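You operate a simulated robot arm through the tools that you are given. There is no shell and no other tool. Be economical: measure what you need, move in short steps, check, and stop when the job is done.

Carry out the task below with a simulated robot arm. There is one attempt and no reset: what you move stays moved.

TASK
Turn the gap dial to 1 mm.

It is judged by the outcome, as a careful person would: the job done as asked, and still so three seconds after it is handed in. It fails if anything else is knocked over, pushed out of place, dropped, spilled or broken.

THE ROBOT
A 6-joint arm with a two-finger parallel gripper, fixed in place. Base frame: the origin is at the foot of the arm, x ahead of it, y to its left, z up; the work surface is at about z = 26. Lengths are in mm, angles in rad, forces in N, time in s.
With the tool pointing down near the work surface it reaches from about 140 to 580 mm from the base axis. Its first joint turns from -1.152 to 1.152 rad. Payload 2.1 kg.
Tool frame: the origin (TCP) lies between the finger pads and is the grasp point; the fingertips stand 30 mm ahead of it; z points along the fingers, y is the line along which they close. The gripper opens to 94 mm. The fingers are 28 mm wide and 10 mm thick; the gripper's body (50 by 96 mm) begins 55 mm behind the TCP.
Orientation is told as [roll, pitch, yaw] about the base's x, y, z axes, in that order, counted from this pose: with the fingers straight down and closing along the base's y, the tool's x points along the base's -x, its y along +y and its z along -z.

THE INTERFACE
- The arm moves only by the tool arm_command. Its argument "commands" is a list of rows, each a list of 3 entries, a list of its own where there are three numbers: the gripper command, from -1 (shut) to 1 (fully open), values between in proportion, then the shift along the tool's x, y, z in units of 50 mm (1.0 is 50 mm), then the turn, a rotation vector about the tool's x, y, z in units of 6 degrees (1.0 is 6 degrees). In form: [[claw, [tx, ty, tz], [ax, ay, az]], ...]. A call has 1 to 20 rows; each row shifts and turns the commanded pose from where the row before left it, along the tool's axes as they then stand. A call with a number of a shift or a turn outside -1 to 1 is refused whole. A row lasts 0.2 s, in which the tool goes at most 50 mm and 0.15 rad; a call with a longer step from one row to the next is refused whole, and so is a gripper value outside its range. A pose out of reach is approached as far as the arm can. The call stops where the force on the tool passes 40 N (or 10 N more than at its start, if that is more) or the arm is blocked; 0.2 s more then pass. The fingers move at their own pace (about 72 mm/s each) and stop on an object; they squeeze with about 27 N. The grip force told is the motor's: it shows also when the fingers shut on nothing. Time passes only in rows, and 0.2 s behind the last, so rows that do not move let the fingers close. It gives the time, the measured TCP pose, the force on the tool (base axes), the opening and the grip force at its end, in the units of the frame above (readings bear some noise).
- Cameras (640 x 400 px; columns grow to the right, rows downward): "scene" is fixed at [75, -393, 495.8]; the picture's right is [0.54, -0.84, 0.00], its down [-0.40, -0.26, -0.88] and it looks along [0.74, 0.47, -0.48] (base axes); focal length 280 px, centre (320, 200). "wrist" rides on the gripper at [-37, 0, -58] in the tool frame; the picture's right is [0.00, -1.00, 0.00], its down [0.97, 0.00, -0.24] and it looks along [0.24, 0.00, 0.97] (tool axes); focal length 218 px, centre (320, 200).
- capture(camera): a new picture of that camera. No time passes.
- probe_pixels(camera, pixels): for up to 12 pixels [column, row] of the newest picture of that camera ("zoom" is the newest enlarged one), the place [x, y, z] in the base frame of the surface seen there, good to about 2 mm. No time passes.
- enlarge(camera, box): a new picture of the part [left, top, right, bottom] of that camera's present view, enlarged. No time passes.
- hand_in(): hands the job in; it is judged then, once.

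Work in short steps. Measure before you move; look again where a grasp or a placing could have gone wrong, and mend it. You have 60 turns and 30 pictures in all, the two below and enlarged ones among them. Open the gripper and draw the arm clear of the work before you hand the job in, unless the task says otherwise; then end with one line.

The tools are called after "Request:" as a command line: name --argument value ..., lists and objects as JSON in quotes. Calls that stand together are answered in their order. arm_command: Moves the arm, as the interface text tells. Its arguments: {"type":"object","properties":{"commands":{"type":"array","items":{"type":"array"}}},"required":["commands"]} The other tools are called the same way: capture (camera) takes a picture; probe_pixels (camera, pixels) gives the place of the surface under pixels of a picture; enlarge (camera, box) takes an enlarged picture of a part of a camera's view; hand_in () hands the job in.

At the start:

```text
clock: 0.0
tool_pos: [237.9, -228.3, 369.1]
tcp_rot: [0.0, -0.001, 0.002]
contact_force: [-0.4, 0.7, 0.9]
opening: 94.0
gripper_force: 0.1
```

scene: 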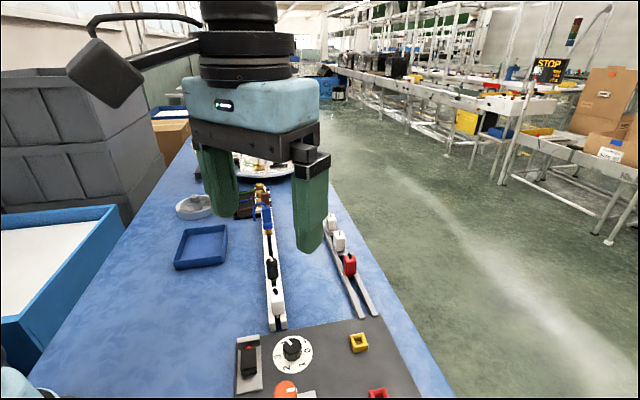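
wrist: 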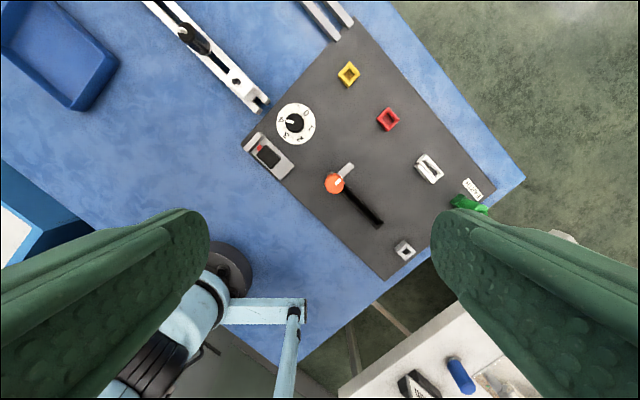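

The dial shows at wrist (295,123). I enlarge it to read its scale and pointer.

Request:
enlarge --camera "wrist" --box '[255, 90, 335, 140]'

Request:
enlarge --camera "scene" --box '[230, 310, 358, 390]'

```text
8.00 times, centred on (295, 115) of wrist
```

zoom: 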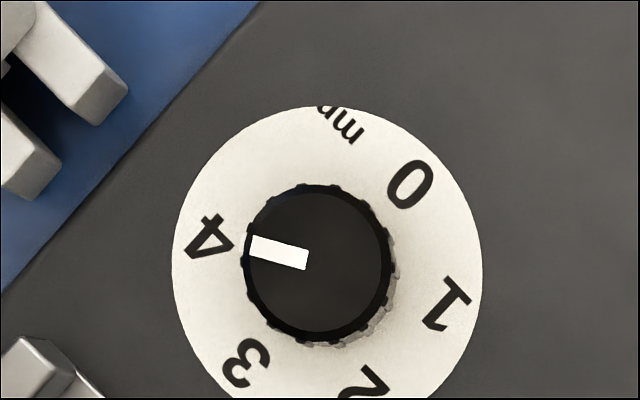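

```text
5.00 times, centred on (294, 350) of scene
```

zoom: 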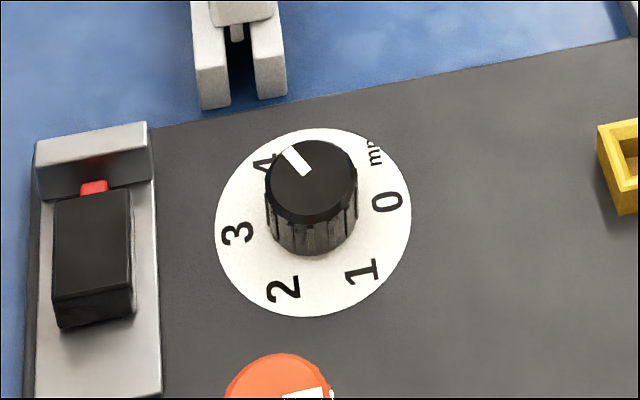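

The pointer stands at 4. The numbers run clockwise from 0 to 4, so 1 is reached by turning counter-clockwise seen from above. I measure the knob and the numerals.

Request:
probe_pixels --camera "zoom" --pixels '[[311, 178], [287, 148], [306, 172], [264, 164], [237, 232], [284, 288], [361, 271], [388, 202], [270, 180], [356, 180], [312, 312], [95, 230]]'

Request:
probe_pixels --camera "wrist" --pixels '[[295, 123], [280, 121], [306, 113], [311, 128], [300, 138], [285, 135], [335, 182], [347, 74], [258, 103], [270, 155], [268, 145], [388, 118]]'

```text
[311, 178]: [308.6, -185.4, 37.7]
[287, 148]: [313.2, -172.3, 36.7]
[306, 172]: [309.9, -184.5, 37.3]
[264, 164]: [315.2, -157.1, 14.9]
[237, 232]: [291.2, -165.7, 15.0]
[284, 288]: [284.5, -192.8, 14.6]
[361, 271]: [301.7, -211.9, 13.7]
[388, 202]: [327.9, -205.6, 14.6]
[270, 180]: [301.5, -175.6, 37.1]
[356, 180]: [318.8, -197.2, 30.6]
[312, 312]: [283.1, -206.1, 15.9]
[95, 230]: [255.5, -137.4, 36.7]
```

```text
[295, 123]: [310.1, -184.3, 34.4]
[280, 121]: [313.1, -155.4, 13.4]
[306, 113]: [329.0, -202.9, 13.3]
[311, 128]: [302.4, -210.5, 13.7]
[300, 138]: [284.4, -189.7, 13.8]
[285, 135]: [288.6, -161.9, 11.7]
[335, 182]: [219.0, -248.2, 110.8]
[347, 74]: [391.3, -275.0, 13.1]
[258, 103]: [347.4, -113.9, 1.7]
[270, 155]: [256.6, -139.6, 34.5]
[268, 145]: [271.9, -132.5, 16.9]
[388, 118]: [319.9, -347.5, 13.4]
```

The knob's axis is at about (308.5, -184), its top at z≈37 and the panel at z≈14. The numeral angles are 4≈79° and 1≈256°, so I need about +178°. I go above the knob, pre-turn the tool to yaw -90°, and narrow the opening.

Request:
arm_command --commands '[[0.1, [-0.4707, 0.2953, 0], [0, 0, 0]], [0.1, [-0.4707, 0.2953, 0], [0, 0, 0]], [0.1, [-0.4707, 0.2953, 0], [0, 0, 0]], [0.1, [0, 0, 0.6], [0, 0, 1]], [0.1, [0, 0, 0.6], [0, 0, 1]], [0.1, [0, 0, 0.6], [0, 0, 1]], [0.1, [0, 0, 0.6], [0, 0, 1]], [0.1, [0, 0, 0.6], [0, 0, 1]], [0.1, [0, 0, 0.6], [0, 0, 1]], [0.1, [0, 0, 0.6], [0, 0, 1]], [0.1, [0, 0, 0], [0, 0, 1]], [0.1, [0, 0, 0], [0, 0, 1]], [0.1, [0, 0, 0], [0, 0, 1]], [0.1, [0, 0, 0], [0, 0, 1]], [0.1, [0, 0, 0], [0, 0, 1]], [0.1, [0, 0, 0], [0, 0, 1]], [0.1, [0, 0, 0], [0, 0, 1]], [0.1, [0, 0, 0], [0, 0, 1]], [0.1, [0, 0, 0], [0, 0, 0]]]'

Request:
capture --camera "wrist"

Request:
capture --camera "scene"

```text
clock: 4.0
tool_pos: [306.7, -183.6, 158.9]
tcp_rot: [0.0, 0.001, -1.574]
contact_force: [0.2, -0.1, -0.3]
opening: 51.6
gripper_force: 0.1
```

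```text
25 pictures are left
```

wrist: 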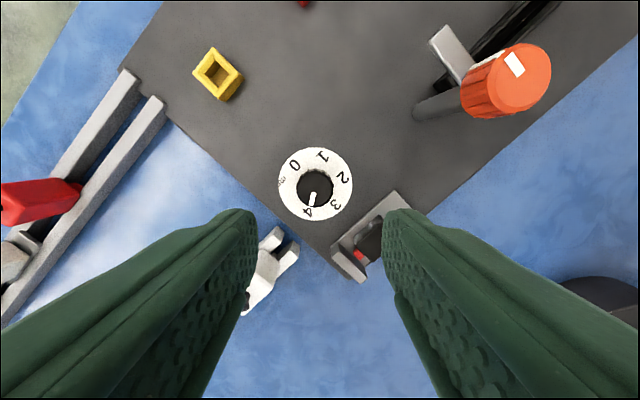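

```text
24 pictures are left
```

scene: 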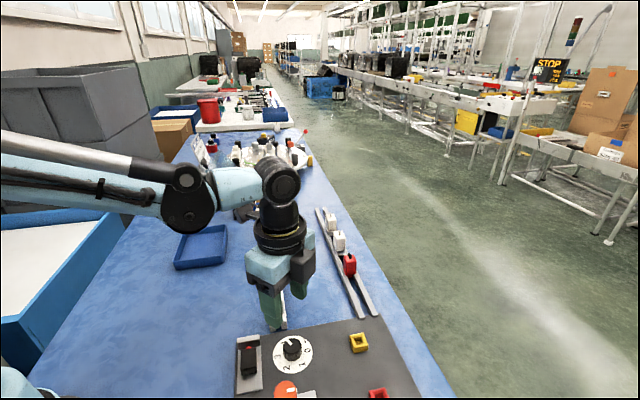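

The tool is above the knob and the view is closer now, so I refine the knob centre with an enlarged view.

Request:
enlarge --camera "wrist" --box '[251, 145, 379, 225]'

```text
5.00 times, centred on (315, 185) of wrist
```

zoom: 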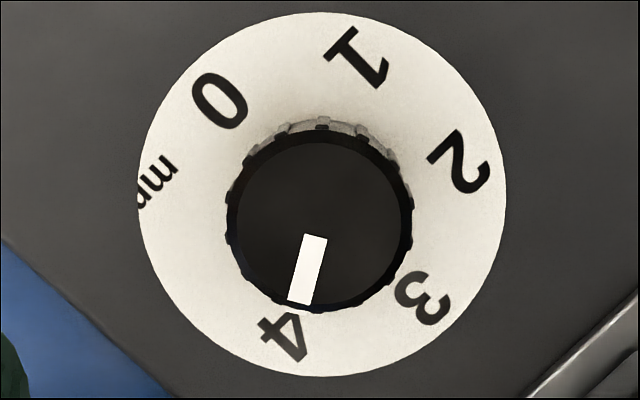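

Request:
probe_pixels --camera "zoom" --pixels '[[145, 195], [498, 195], [321, 20], [321, 370], [245, 221], [398, 221], [321, 150], [321, 295], [321, 221]]'

```text
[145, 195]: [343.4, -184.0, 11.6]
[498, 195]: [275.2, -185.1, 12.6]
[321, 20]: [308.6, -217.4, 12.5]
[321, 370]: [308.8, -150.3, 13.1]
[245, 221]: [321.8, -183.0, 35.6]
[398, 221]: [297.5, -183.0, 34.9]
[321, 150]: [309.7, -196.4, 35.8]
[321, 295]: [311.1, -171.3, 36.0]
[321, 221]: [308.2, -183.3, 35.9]
```

Centre about (309.5, -184), knob diameter about 30. I correct by +2.5 mm in x and descend until the tips straddle the knob.

Request:
arm_command --commands '[[0.1, [0, 0.05, 0.3], [0, 0, 0]], [0.1, [0, 0, 0.4], [0, 0, 0]], [0.1, [0, 0, 0.4], [0, 0, 0]], [0.1, [0, 0, 0.4], [0, 0, 0]], [0.1, [0, 0, 0.4], [0, 0, 0]], [0.1, [0, 0, 0.2], [0, 0, 0]], [0.1, [0, 0, 0], [0, 0, 0]], [0.1, [0, 0, 0], [0, 0, 0]]]'

Request:
capture --camera "wrist"

Request:
enlarge --camera "scene" --box '[200, 250, 400, 375]'

```text
clock: 5.8
tool_pos: [309.0, -180.7, 54.5]
tcp_rot: [0.0, 0.0, -1.57]
contact_force: [0.1, 0.3, 0.2]
opening: 52.1
gripper_force: 0.1
```

```text
22 pictures are left
```

wrist: 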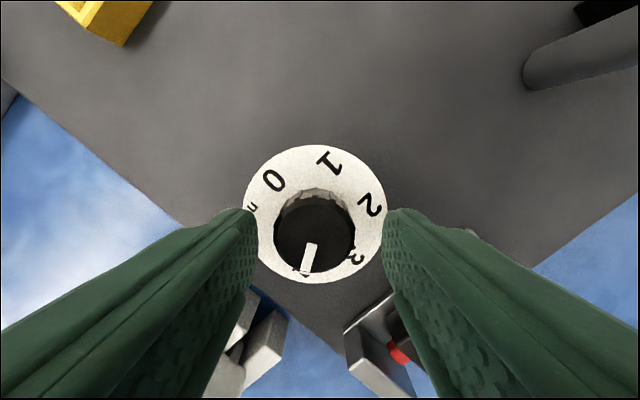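

```text
3.20 times, centred on (300, 312) of scene
```

zoom: 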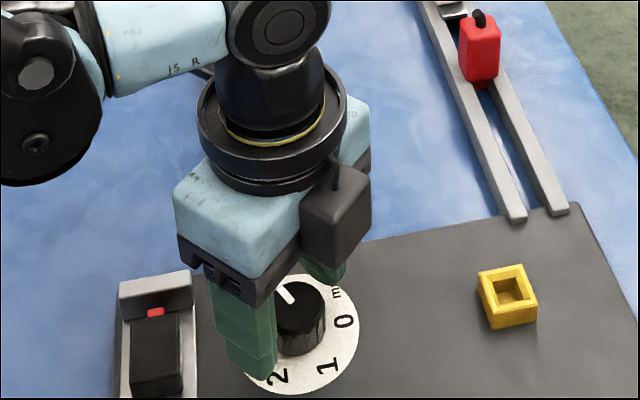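

The knob appears at (314,236), so I'm off by about 3.5 mm in y and 2 mm in x. I correct this, go 5 mm lower, then close.

Request:
arm_command --commands '[[0.1, [-0.07, 0.03, 0.1], [0, 0, 0]], [0.1, [0, 0, 0], [0, 0, 0]], [0.1, [0, 0, 0], [0, 0, 0]]]'

Request:
arm_command --commands '[[-0.3, [0, 0, 0], [0, 0, 0]], [-0.5, [0, 0, 0], [0, 0, 0]], [-0.5, [0, 0, 0], [0, 0, 0]], [-0.5, [0, 0, 0], [0, 0, 0]]]'

Request:
capture --camera "wrist"

```text
clock: 6.6
tool_pos: [310.6, -186.1, 50.0]
tcp_rot: [0.001, 0.0, -1.572]
contact_force: [0.1, 0.4, -0.1]
opening: 52.0
gripper_force: 0.0
```

```text
clock: 7.6
tool_pos: [310.5, -185.6, 49.5]
tcp_rot: [0.004, -0.001, -1.568]
contact_force: [19.9, -0.4, -8.6]
opening: 31.2
gripper_force: 45.4
```

```text
20 pictures are left
```

wrist: 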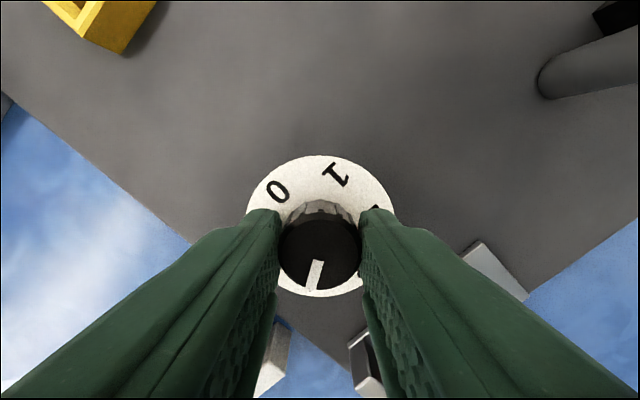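

It's gripped at 31 mm, with a 20 N sideways force along +x. I shift 1 mm toward +x to relieve it.

Request:
arm_command --commands '[[-0.5, [0, 0.02, 0], [0, 0, 0]], [-0.5, [0, 0, 0], [0, 0, 0]]]'

```text
clock: 8.2
tool_pos: [311.6, -184.3, 49.7]
tcp_rot: [0.0, -0.002, -1.572]
contact_force: [12.4, -3.9, -5.9]
opening: 30.9
gripper_force: 44.9
```

Request:
arm_command --commands '[[-0.5, [0, 0.024, 0], [0, 0, 0]], [-0.5, [0, 0, 0], [0, 0, 0]]]'

```text
clock: 8.8
tool_pos: [310.3, -186.2, 50.1]
tcp_rot: [-0.006, 0.003, -1.572]
contact_force: [-10.8, 12.1, 22.3]
opening: 31.1
gripper_force: 45.5
```

The force has reversed, so I back off 0.5 mm and start a small counter-clockwise turn.

Request:
arm_command --commands '[[-0.5, [0, -0.012, 0], [0, 0, 0]], [-0.5, [0, 0, 0], [0, 0, -0.5]], [-0.5, [0, 0, 0], [0, 0, -0.5]], [-0.5, [0, 0, 0], [0, 0, -0.5]], [-0.5, [0, 0, 0], [0, 0, -0.5]], [-0.5, [0, 0, 0], [0, 0, 0]]]'

Request:
capture --camera "wrist"

```text
clock: 9.3
tool_pos: [310.8, -185.9, 49.3]
tcp_rot: [-0.004, 0.002, -1.554]
contact_force: [0.0, 2.2, 4.4]
opening: 30.7
gripper_force: 44.9
stopped in row 2: the force on the tool passed its limit (the readings are from after the stop); the commanded pose is now the measured one
```

```text
19 pictures are left
```

wrist: 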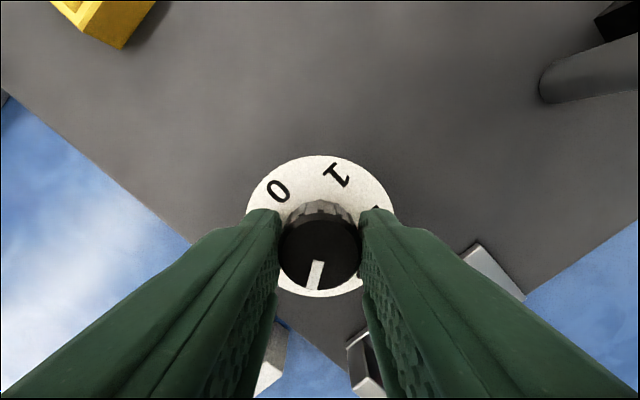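

The force has relaxed now. I try again with finer turns.

Request:
arm_command --commands '[[-0.5, [0, 0, 0], [0, 0, -0.2]], [-0.5, [0, 0, 0], [0, 0, -0.2]], [-0.5, [0, 0, 0], [0, 0, -0.2]], [-0.5, [0, 0, 0], [0, 0, -0.2]], [-0.5, [0, 0, 0], [0, 0, -0.2]], [-0.5, [0, 0, 0], [0, 0, 0]]]'

```text
clock: 10.7
tool_pos: [311.2, -186.3, 48.3]
tcp_rot: [-0.004, 0.002, -1.447]
contact_force: [-1.9, 3.6, -6.9]
opening: 31.0
gripper_force: 44.9
```

Turned 6° with little force; I continue.

Request:
arm_command --commands '[[-0.5, [0, 0, 0], [0, 0, -0.3]], [-0.5, [0, 0, 0], [0, 0, -0.3]], [-0.5, [0, 0, 0], [0, 0, -0.3]], [-0.5, [0, 0, 0], [0, 0, -0.3]], [-0.5, [0, 0, 0], [0, 0, -0.3]], [-0.5, [0, 0, 0], [0, 0, -0.3]], [-0.5, [0, 0, 0], [0, 0, -0.3]], [-0.5, [0, 0, 0], [0, 0, -0.3]], [-0.5, [0, 0, 0], [0, 0, -0.3]], [-0.5, [0, 0, 0], [0, 0, -0.3]], [-0.5, [0, 0, 0], [0, 0, 0]]]'

Request:
capture --camera "wrist"

```text
clock: 13.1
tool_pos: [312.0, -186.1, 48.7]
tcp_rot: [0.0, 0.002, -1.132]
contact_force: [18.1, 3.4, -25.8]
opening: 30.8
gripper_force: 45.4
```

```text
18 pictures are left
```

wrist: 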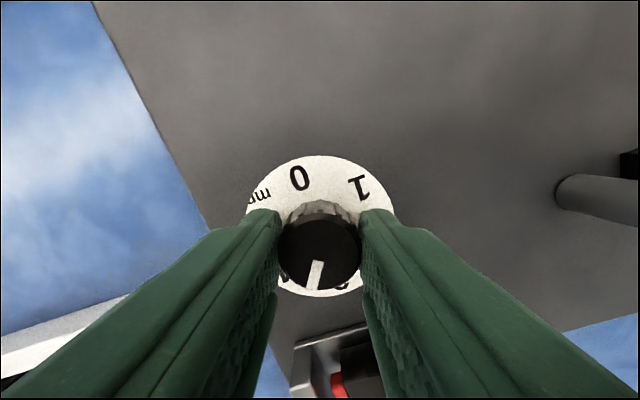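

The knob turns with the gripper. Force is building (x +18, z -26), so I ease the commanded pose slightly and continue.

Request:
arm_command --commands '[[-0.5, [0, 0.012, 0.016], [0, 0, 0]], [-0.5, [0, 0, 0], [0, 0, 0]], [-0.5, [0, 0, 0], [0, 0, -0.3]], [-0.5, [0, 0, 0], [0, 0, -0.3]], [-0.5, [0, 0, 0], [0, 0, -0.3]], [-0.5, [0, 0, 0], [0, 0, -0.3]], [-0.5, [0, 0, 0], [0, 0, -0.3]], [-0.5, [0, 0, 0], [0, 0, -0.3]], [-0.5, [0, 0, 0], [0, 0, -0.3]], [-0.5, [0, 0, 0], [0, 0, -0.3]], [-0.5, [0, 0, 0], [0, 0, -0.3]], [-0.5, [0, 0, 0], [0, 0, -0.3]], [-0.5, [0, 0, 0], [0, 0, 0]]]'

```text
clock: 14.4
tool_pos: [311.9, -186.1, 49.2]
tcp_rot: [0.001, 0.005, -1.037]
contact_force: [-0.6, 1.8, 7.6]
opening: 30.9
gripper_force: 44.9
stopped in row 6: the force on the tool passed its limit (the readings are from after the stop); the commanded pose is now the measured one
```

Pose reset; the force is low again. Continue in runs.

Request:
arm_command --commands '[[-0.5, [0, 0, 0], [0, 0, -0.3]], [-0.5, [0, 0, 0], [0, 0, -0.3]], [-0.5, [0, 0, 0], [0, 0, -0.3]], [-0.5, [0, 0, 0], [0, 0, -0.3]], [-0.5, [0, 0, 0], [0, 0, -0.3]], [-0.5, [0, 0, 0], [0, 0, -0.3]], [-0.5, [0, 0, 0], [0, 0, -0.3]], [-0.5, [0, 0, 0], [0, 0, -0.3]], [-0.5, [0, 0, 0], [0, 0, -0.3]], [-0.5, [0, 0, 0], [0, 0, -0.3]], [-0.5, [0, 0, 0], [0, 0, -0.3]], [-0.5, [0, 0, 0], [0, 0, -0.3]], [-0.5, [0, 0, 0], [0, 0, -0.3]], [-0.5, [0, 0, 0], [0, 0, -0.3]], [-0.5, [0, 0, 0], [0, 0, -0.3]], [-0.5, [0, 0, 0], [0, 0, -0.3]], [-0.5, [0, 0, 0], [0, 0, -0.3]], [-0.5, [0, 0, 0], [0, 0, -0.3]], [-0.5, [0, 0, 0], [0, 0, -0.3]], [-0.5, [0, 0, 0], [0, 0, -0.3]]]'

```text
clock: 18.6
tool_pos: [313.0, -183.9, 48.7]
tcp_rot: [0.011, -0.002, -0.406]
contact_force: [34.0, 14.1, 11.6]
opening: 30.7
gripper_force: 45.1
```

Side force has built to 34 N; I ease about 1 mm along it.

Request:
arm_command --commands '[[-0.5, [-0.016, 0.014, 0], [0, 0, 0]], [-0.5, [0, 0, 0], [0, 0, 0]]]'

Request:
capture --camera "wrist"

```text
clock: 19.2
tool_pos: [312.7, -184.3, 49.0]
tcp_rot: [0.007, 0.0, -0.411]
contact_force: [19.5, 10.1, 6.3]
opening: 31.0
gripper_force: 44.8
```

```text
17 pictures are left
```

wrist: 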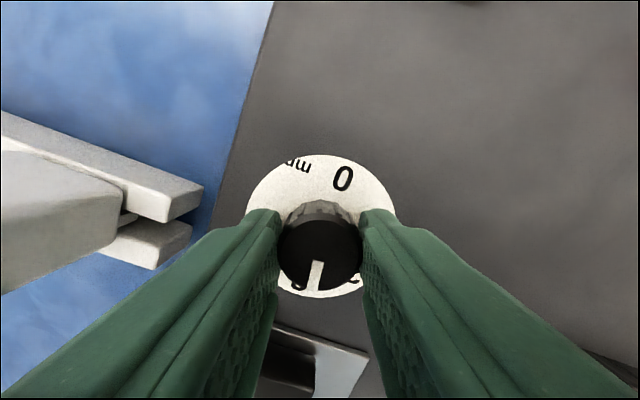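

Request:
arm_command --commands '[[-0.5, [-0.016, 0.014, 0], [0, 0, 0]], [-0.5, [0, 0, 0], [0, 0, -0.3]], [-0.5, [0, 0, 0], [0, 0, -0.3]], [-0.5, [0, 0, 0], [0, 0, -0.3]], [-0.5, [0, 0, 0], [0, 0, -0.3]], [-0.5, [0, 0, 0], [0, 0, -0.3]], [-0.5, [0, 0, 0], [0, 0, -0.3]], [-0.5, [0, 0, 0], [0, 0, -0.3]], [-0.5, [0, 0, 0], [0, 0, -0.3]], [-0.5, [0, 0, 0], [0, 0, -0.3]], [-0.5, [0, 0, 0], [0, 0, -0.3]], [-0.5, [0, 0, 0], [0, 0, -0.3]], [-0.5, [0, 0, 0], [0, 0, -0.3]], [-0.5, [0, 0, 0], [0, 0, -0.3]], [-0.5, [0, 0, 0], [0, 0, -0.3]]]'

```text
clock: 22.4
tool_pos: [313.2, -184.7, 48.0]
tcp_rot: [0.007, 0.01, 0.032]
contact_force: [-20.9, 19.1, -20.4]
opening: 30.9
gripper_force: 45.3
```

Request:
arm_command --commands '[[-0.5, [0.014, 0.014, 0.012], [0, 0, 0]], [-0.5, [0, 0, 0], [0, 0, -0.3]], [-0.5, [0, 0, 0], [0, 0, -0.3]], [-0.5, [0, 0, 0], [0, 0, -0.3]], [-0.5, [0, 0, 0], [0, 0, -0.3]], [-0.5, [0, 0, 0], [0, 0, -0.3]], [-0.5, [0, 0, 0], [0, 0, -0.3]], [-0.5, [0, 0, 0], [0, 0, -0.3]], [-0.5, [0, 0, 0], [0, 0, -0.3]], [-0.5, [0, 0, 0], [0, 0, -0.3]], [-0.5, [0, 0, 0], [0, 0, -0.3]], [-0.5, [0, 0, 0], [0, 0, -0.3]], [-0.5, [0, 0, 0], [0, 0, -0.3]]]'

```text
clock: 24.9
tool_pos: [312.8, -182.5, 49.3]
tcp_rot: [0.009, 0.003, 0.353]
contact_force: [-2.3, 1.8, 6.4]
opening: 31.2
gripper_force: 44.9
stopped in row 12: the force on the tool passed its limit (the readings are from after the stop); the commanded pose is now the measured one
```

Request:
arm_command --commands '[[-0.5, [0, 0, 0], [0, 0, -0.3]], [-0.5, [0, 0, 0], [0, 0, -0.3]], [-0.5, [0, 0, 0], [0, 0, -0.3]], [-0.5, [0, 0, 0], [0, 0, -0.3]], [-0.5, [0, 0, 0], [0, 0, -0.3]], [-0.5, [0, 0, 0], [0, 0, -0.3]], [-0.5, [0, 0, 0], [0, 0, -0.3]], [-0.5, [0, 0, 0], [0, 0, -0.3]], [-0.5, [0, 0, 0], [0, 0, -0.3]], [-0.5, [0, 0, 0], [0, 0, -0.3]], [-0.5, [0, 0, 0], [0, 0, -0.3]], [-0.5, [0, 0, 0], [0, 0, -0.3]], [-0.5, [0, 0, 0], [0, 0, -0.3]], [-0.5, [0, 0, 0], [0, 0, -0.3]]]'

Request:
capture --camera "wrist"

Request:
enlarge --camera "scene" --box '[200, 250, 400, 375]'

```text
clock: 27.9
tool_pos: [311.4, -182.1, 48.6]
tcp_rot: [0.011, -0.002, 0.792]
contact_force: [-2.2, 7.9, -30.0]
opening: 31.2
gripper_force: 45.4
```

```text
16 pictures are left
```

wrist: 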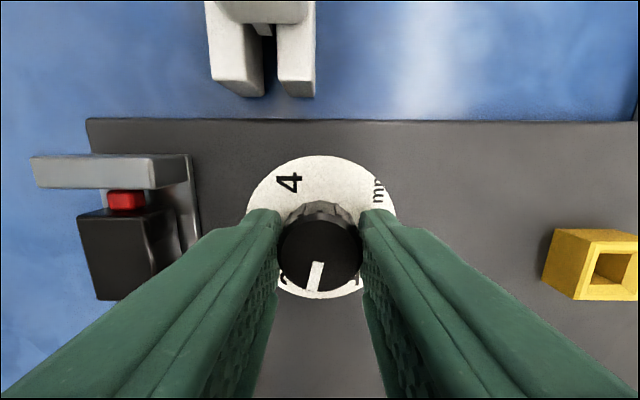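

```text
3.20 times, centred on (300, 312) of scene
```

zoom: 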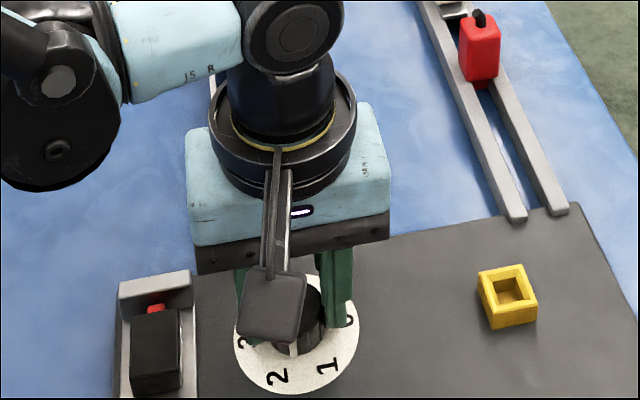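

Going well, with the pointer between 2 and 1. I relieve the z force and continue.

Request:
arm_command --commands '[[-0.5, [0, 0, 0.016], [0, 0, 0]], [-0.5, [0, 0, 0], [0, 0, -0.3]], [-0.5, [0, 0, 0], [0, 0, -0.3]], [-0.5, [0, 0, 0], [0, 0, -0.3]], [-0.5, [0, 0, 0], [0, 0, -0.3]], [-0.5, [0, 0, 0], [0, 0, -0.3]], [-0.5, [0, 0, 0], [0, 0, -0.3]], [-0.5, [0, 0, 0], [0, 0, -0.3]], [-0.5, [0, 0, 0], [0, 0, -0.3]], [-0.5, [0, 0, 0], [0, 0, -0.3]], [-0.5, [0, 0, 0], [0, 0, -0.3]], [-0.5, [0, 0, 0], [0, 0, -0.3]], [-0.5, [0, 0, 0], [0, 0, -0.3]], [-0.5, [0, 0, 0], [0, 0, -0.3]]]'

```text
clock: 29.0
tool_pos: [312.3, -182.6, 48.0]
tcp_rot: [0.011, -0.004, 0.896]
contact_force: [-2.1, 1.8, 6.7]
opening: 30.9
gripper_force: 45.2
stopped in row 5: the force on the tool passed its limit (the readings are from after the stop); the commanded pose is now the measured one
```

Reset again; 0.67 rad remains. I do about 0.5 rad of it.

Request:
arm_command --commands '[[-0.5, [0, 0, 0], [0, 0, -0.3]], [-0.5, [0, 0, 0], [0, 0, -0.3]], [-0.5, [0, 0, 0], [0, 0, -0.3]], [-0.5, [0, 0, 0], [0, 0, -0.3]], [-0.5, [0, 0, 0], [0, 0, -0.3]], [-0.5, [0, 0, 0], [0, 0, -0.3]], [-0.5, [0, 0, 0], [0, 0, -0.3]], [-0.5, [0, 0, 0], [0, 0, -0.3]], [-0.5, [0, 0, 0], [0, 0, -0.3]], [-0.5, [0, 0, 0], [0, 0, -0.3]], [-0.5, [0, 0, 0], [0, 0, -0.3]], [-0.5, [0, 0, 0], [0, 0, -0.3]], [-0.5, [0, 0, 0], [0, 0, -0.3]], [-0.5, [0, 0, 0], [0, 0, -0.3]], [-0.5, [0, 0, 0], [0, 0, -0.3]], [-0.5, [0, 0, 0], [0, 0, 0]]]'

Request:
capture --camera "wrist"

```text
clock: 29.7
tool_pos: [313.1, -183.7, 47.2]
tcp_rot: [0.013, -0.007, 0.975]
contact_force: [-2.5, 1.8, 6.6]
opening: 31.0
gripper_force: 44.3
stopped in row 3: the force on the tool passed its limit (the readings are from after the stop); the commanded pose is now the measured one
```

```text
14 pictures are left
```

wrist: 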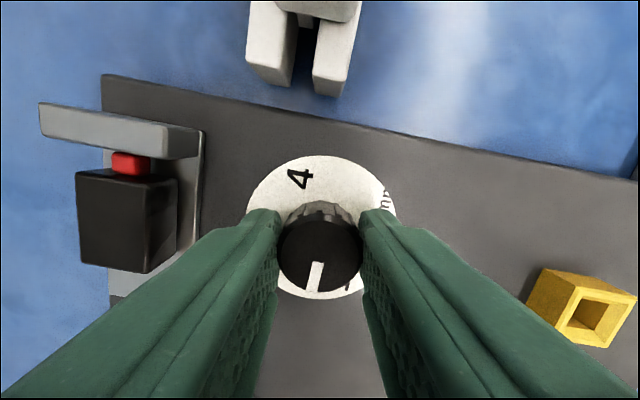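

Request:
arm_command --commands '[[-0.5, [0, 0, 0], [0, 0, -0.2]], [-0.5, [0, 0, 0], [0, 0, -0.2]], [-0.5, [0, 0, 0], [0, 0, -0.2]], [-0.5, [0, 0, 0], [0, 0, -0.2]]]'

```text
clock: 30.7
tool_pos: [312.7, -182.0, 47.6]
tcp_rot: [0.012, -0.009, 1.062]
contact_force: [6.8, -0.3, 4.2]
opening: 31.2
gripper_force: 45.2
```

Low force; continue.

Request:
arm_command --commands '[[-0.5, [0, 0, 0], [0, 0, -0.2]], [-0.5, [0, 0, 0], [0, 0, -0.2]], [-0.5, [0, 0, 0], [0, 0, -0.2]], [-0.5, [0, 0, 0], [0, 0, -0.2]], [-0.5, [0, 0, 0], [0, 0, -0.2]], [-0.5, [0, 0, 0], [0, 0, -0.2]], [-0.5, [0, 0, 0], [0, 0, -0.2]], [-0.5, [0, 0, 0], [0, 0, -0.2]], [-0.5, [0, 0, 0], [0, 0, -0.2]], [-0.5, [0, 0, 0], [0, 0, -0.2]], [-0.5, [0, 0, 0], [0, 0, -0.2]], [-0.5, [0, 0, 0], [0, 0, -0.2]]]'

```text
clock: 31.5
tool_pos: [310.1, -182.4, 46.5]
tcp_rot: [0.014, -0.006, 1.114]
contact_force: [-2.9, 1.2, 7.4]
opening: 31.1
gripper_force: 45.2
stopped in row 3: the force on the tool passed its limit (the readings are from after the stop); the commanded pose is now the measured one
```

The TCP has sunk to z 46.5 and slightly tilted. I release, rise to about z 50, level, and read.

Request:
arm_command --commands '[[-0.2, [0, 0, 0], [0, 0, 0]], [0.0, [0, 0, 0], [0, 0, 0]], [0.0, [0, 0, -0.06], [0.13, 0.06, 0]], [0.0, [0, 0, 0], [0, 0, 0]]]'

Request:
capture --camera "wrist"

```text
clock: 32.5
tool_pos: [312.5, -182.7, 50.9]
tcp_rot: [0.001, -0.001, 1.112]
contact_force: [-1.1, 0.4, 0.6]
opening: 47.1
gripper_force: 0.1
```

```text
13 pictures are left
```

wrist: 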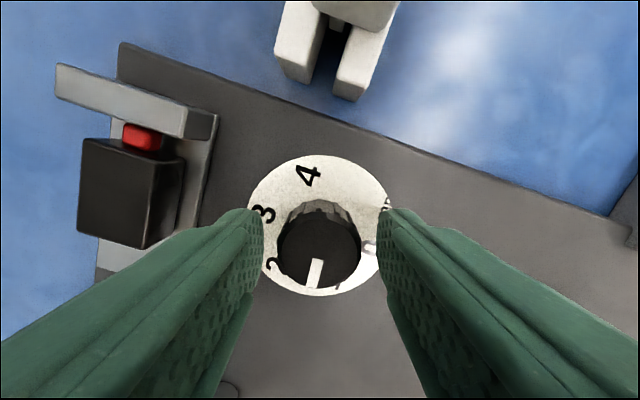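

Level and centred. I regrip and turn about 24°.

Request:
arm_command --commands '[[-0.3, [0, 0, 0], [0, 0, 0]], [-0.5, [0, 0, 0], [0, 0, 0]], [-0.5, [0, 0, 0], [0, 0, 0]], [-0.5, [0, 0, 0], [0, 0, -0.2]], [-0.5, [0, 0, 0], [0, 0, -0.2]], [-0.5, [0, 0, 0], [0, 0, -0.2]], [-0.5, [0, 0, 0], [0, 0, -0.2]], [-0.5, [0, 0, 0], [0, 0, -0.2]], [-0.5, [0, 0, 0], [0, 0, -0.2]], [-0.5, [0, 0, 0], [0, 0, -0.2]], [-0.5, [0, 0, 0], [0, 0, -0.2]], [-0.5, [0, 0, 0], [0, 0, -0.2]], [-0.5, [0, 0, 0], [0, 0, -0.2]], [-0.5, [0, 0, 0], [0, 0, -0.2]], [-0.5, [0, 0, 0], [0, 0, -0.2]]]'

```text
clock: 33.9
tool_pos: [311.6, -182.1, 50.7]
tcp_rot: [0.002, -0.002, 1.175]
contact_force: [0.4, -0.6, -7.6]
opening: 30.9
gripper_force: 45.2
stopped in row 7: the force on the tool passed its limit (the readings are from after the stop); the commanded pose is now the measured one
```

Request:
arm_command --commands '[[-0.5, [0, 0, 0], [0, 0, -0.2]], [-0.5, [0, 0, 0], [0, 0, -0.2]], [-0.5, [0, 0, 0], [0, 0, -0.2]], [-0.5, [0, 0, 0], [0, 0, -0.2]], [-0.5, [0, 0, 0], [0, 0, -0.2]], [-0.5, [0, 0, 0], [0, 0, -0.2]], [-0.5, [0, 0, 0], [0, 0, -0.2]], [-0.5, [0, 0, 0], [0, 0, -0.2]], [-0.5, [0, 0, 0], [0, 0, -0.2]], [-0.5, [0, 0, 0], [0, 0, -0.2]], [-0.5, [0, 0, 0], [0, 0, -0.2]], [-0.5, [0, 0, 0], [0, 0, -0.2]], [-0.5, [0, 0, 0], [0, 0, -0.2]], [-0.5, [0, 0, 0], [0, 0, -0.2]], [-0.5, [0, 0, 0], [0, 0, -0.2]], [-0.5, [0, 0, 0], [0, 0, -0.2]]]'

```text
clock: 37.3
tool_pos: [312.1, -182.6, 51.1]
tcp_rot: [0.002, -0.004, 1.511]
contact_force: [-4.7, 6.0, -4.1]
opening: 31.0
gripper_force: 44.4
```

Yaw 1.511, almost there. I turn 3° more, release, rise and look.

Request:
arm_command --commands '[[-0.5, [0, 0, 0], [0, 0, -0.25]], [-0.5, [0, 0, 0], [0, 0, -0.25]], [-0.5, [0, 0, 0], [0, 0, 0]]]'

Request:
arm_command --commands '[[-0.2, [0, 0, 0], [0, 0, 0]], [0.0, [0, 0, 0], [0, 0, 0]], [0.0, [0, 0, -0.3], [0, 0, 0]], [0.0, [0, 0, -0.6], [0, 0, 0]], [0.0, [0, 0, -0.6], [0, 0, 0]], [0.0, [0, 0, -0.6], [0, 0, 0]], [0.0, [0, 0, 0], [0, 0, 0]]]'

Request:
enlarge --camera "wrist" --box '[251, 145, 379, 225]'

```text
clock: 38.1
tool_pos: [312.5, -181.3, 51.7]
tcp_rot: [0.006, 0.0, 1.562]
contact_force: [-21.0, 2.9, 15.2]
opening: 31.2
gripper_force: 44.7
```

```text
clock: 39.7
tool_pos: [312.3, -181.0, 155.3]
tcp_rot: [0.002, -0.001, 1.562]
contact_force: [-0.3, -0.1, 0.4]
opening: 47.2
gripper_force: 0.1
```

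```text
5.00 times, centred on (315, 185) of wrist
```

zoom: 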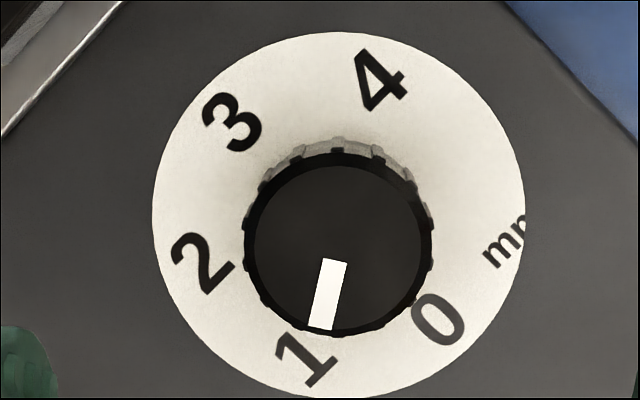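

The pointer (12.5° off the image's down) lies along the numeral 1 (12.5–13.5°), within about 1°. I raise the arm clear and check the scene.

Request:
arm_command --commands '[[0.3, [0, 0, -0.8], [0, 0, 0]], [0.6, [0, 0, -0.8], [0, 0, 0]], [1, [0, 0, -0.8], [0, 0, 0]], [1, [0, 0, -0.8], [0, 0, 0]], [1, [0, 0, 0], [0, 0, 0]]]'

Request:
capture --camera "scene"

Request:
enlarge --camera "scene" --box '[230, 310, 358, 390]'

```text
clock: 40.9
tool_pos: [314.3, -180.9, 314.2]
tcp_rot: [0.001, 0.0, 1.563]
contact_force: [-0.7, -0.4, -0.5]
opening: 94.0
gripper_force: 0.1
```

```text
11 pictures are left
```

scene: 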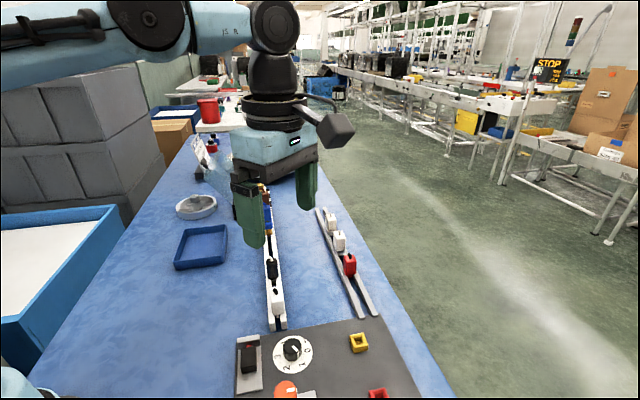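

```text
5.00 times, centred on (294, 350) of scene
```

zoom: 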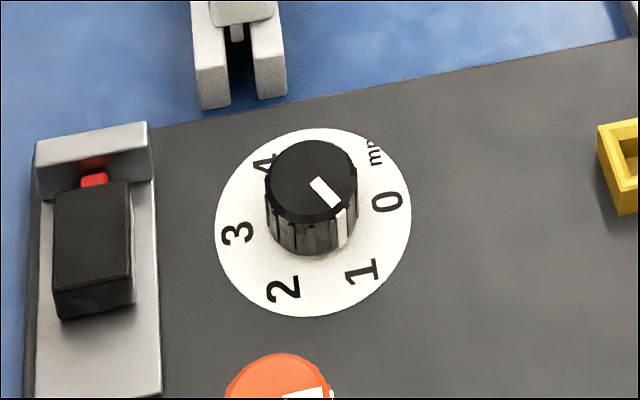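

The surroundings are undisturbed. I check the pointer angle by probing.

Request:
probe_pixels --camera "zoom" --pixels '[[316, 183], [334, 202], [341, 230], [361, 271], [312, 178], [325, 193]]'

Request:
enlarge --camera "wrist" --box '[280, 155, 344, 195]'

```text
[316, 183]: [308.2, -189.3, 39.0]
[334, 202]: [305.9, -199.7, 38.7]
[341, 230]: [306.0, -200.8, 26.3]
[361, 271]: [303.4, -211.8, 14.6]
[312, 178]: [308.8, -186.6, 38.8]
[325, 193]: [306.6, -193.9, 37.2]
```

```text
10.00 times, centred on (312, 175) of wrist
```

zoom: 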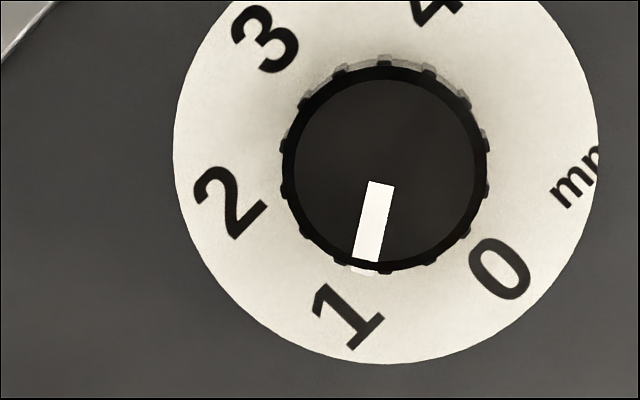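

The pointer lies along 1 within about a degree (12.5° against 13.5°). The gripper is open and clear, so I hand in.

Request:
hand_in

```text
The job is handed in.
```

The gap dial now points to 1 mm, within about one degree by the last close-up; the job is handed in with the gripper open, the arm clear, and nothing else visibly disturbed.
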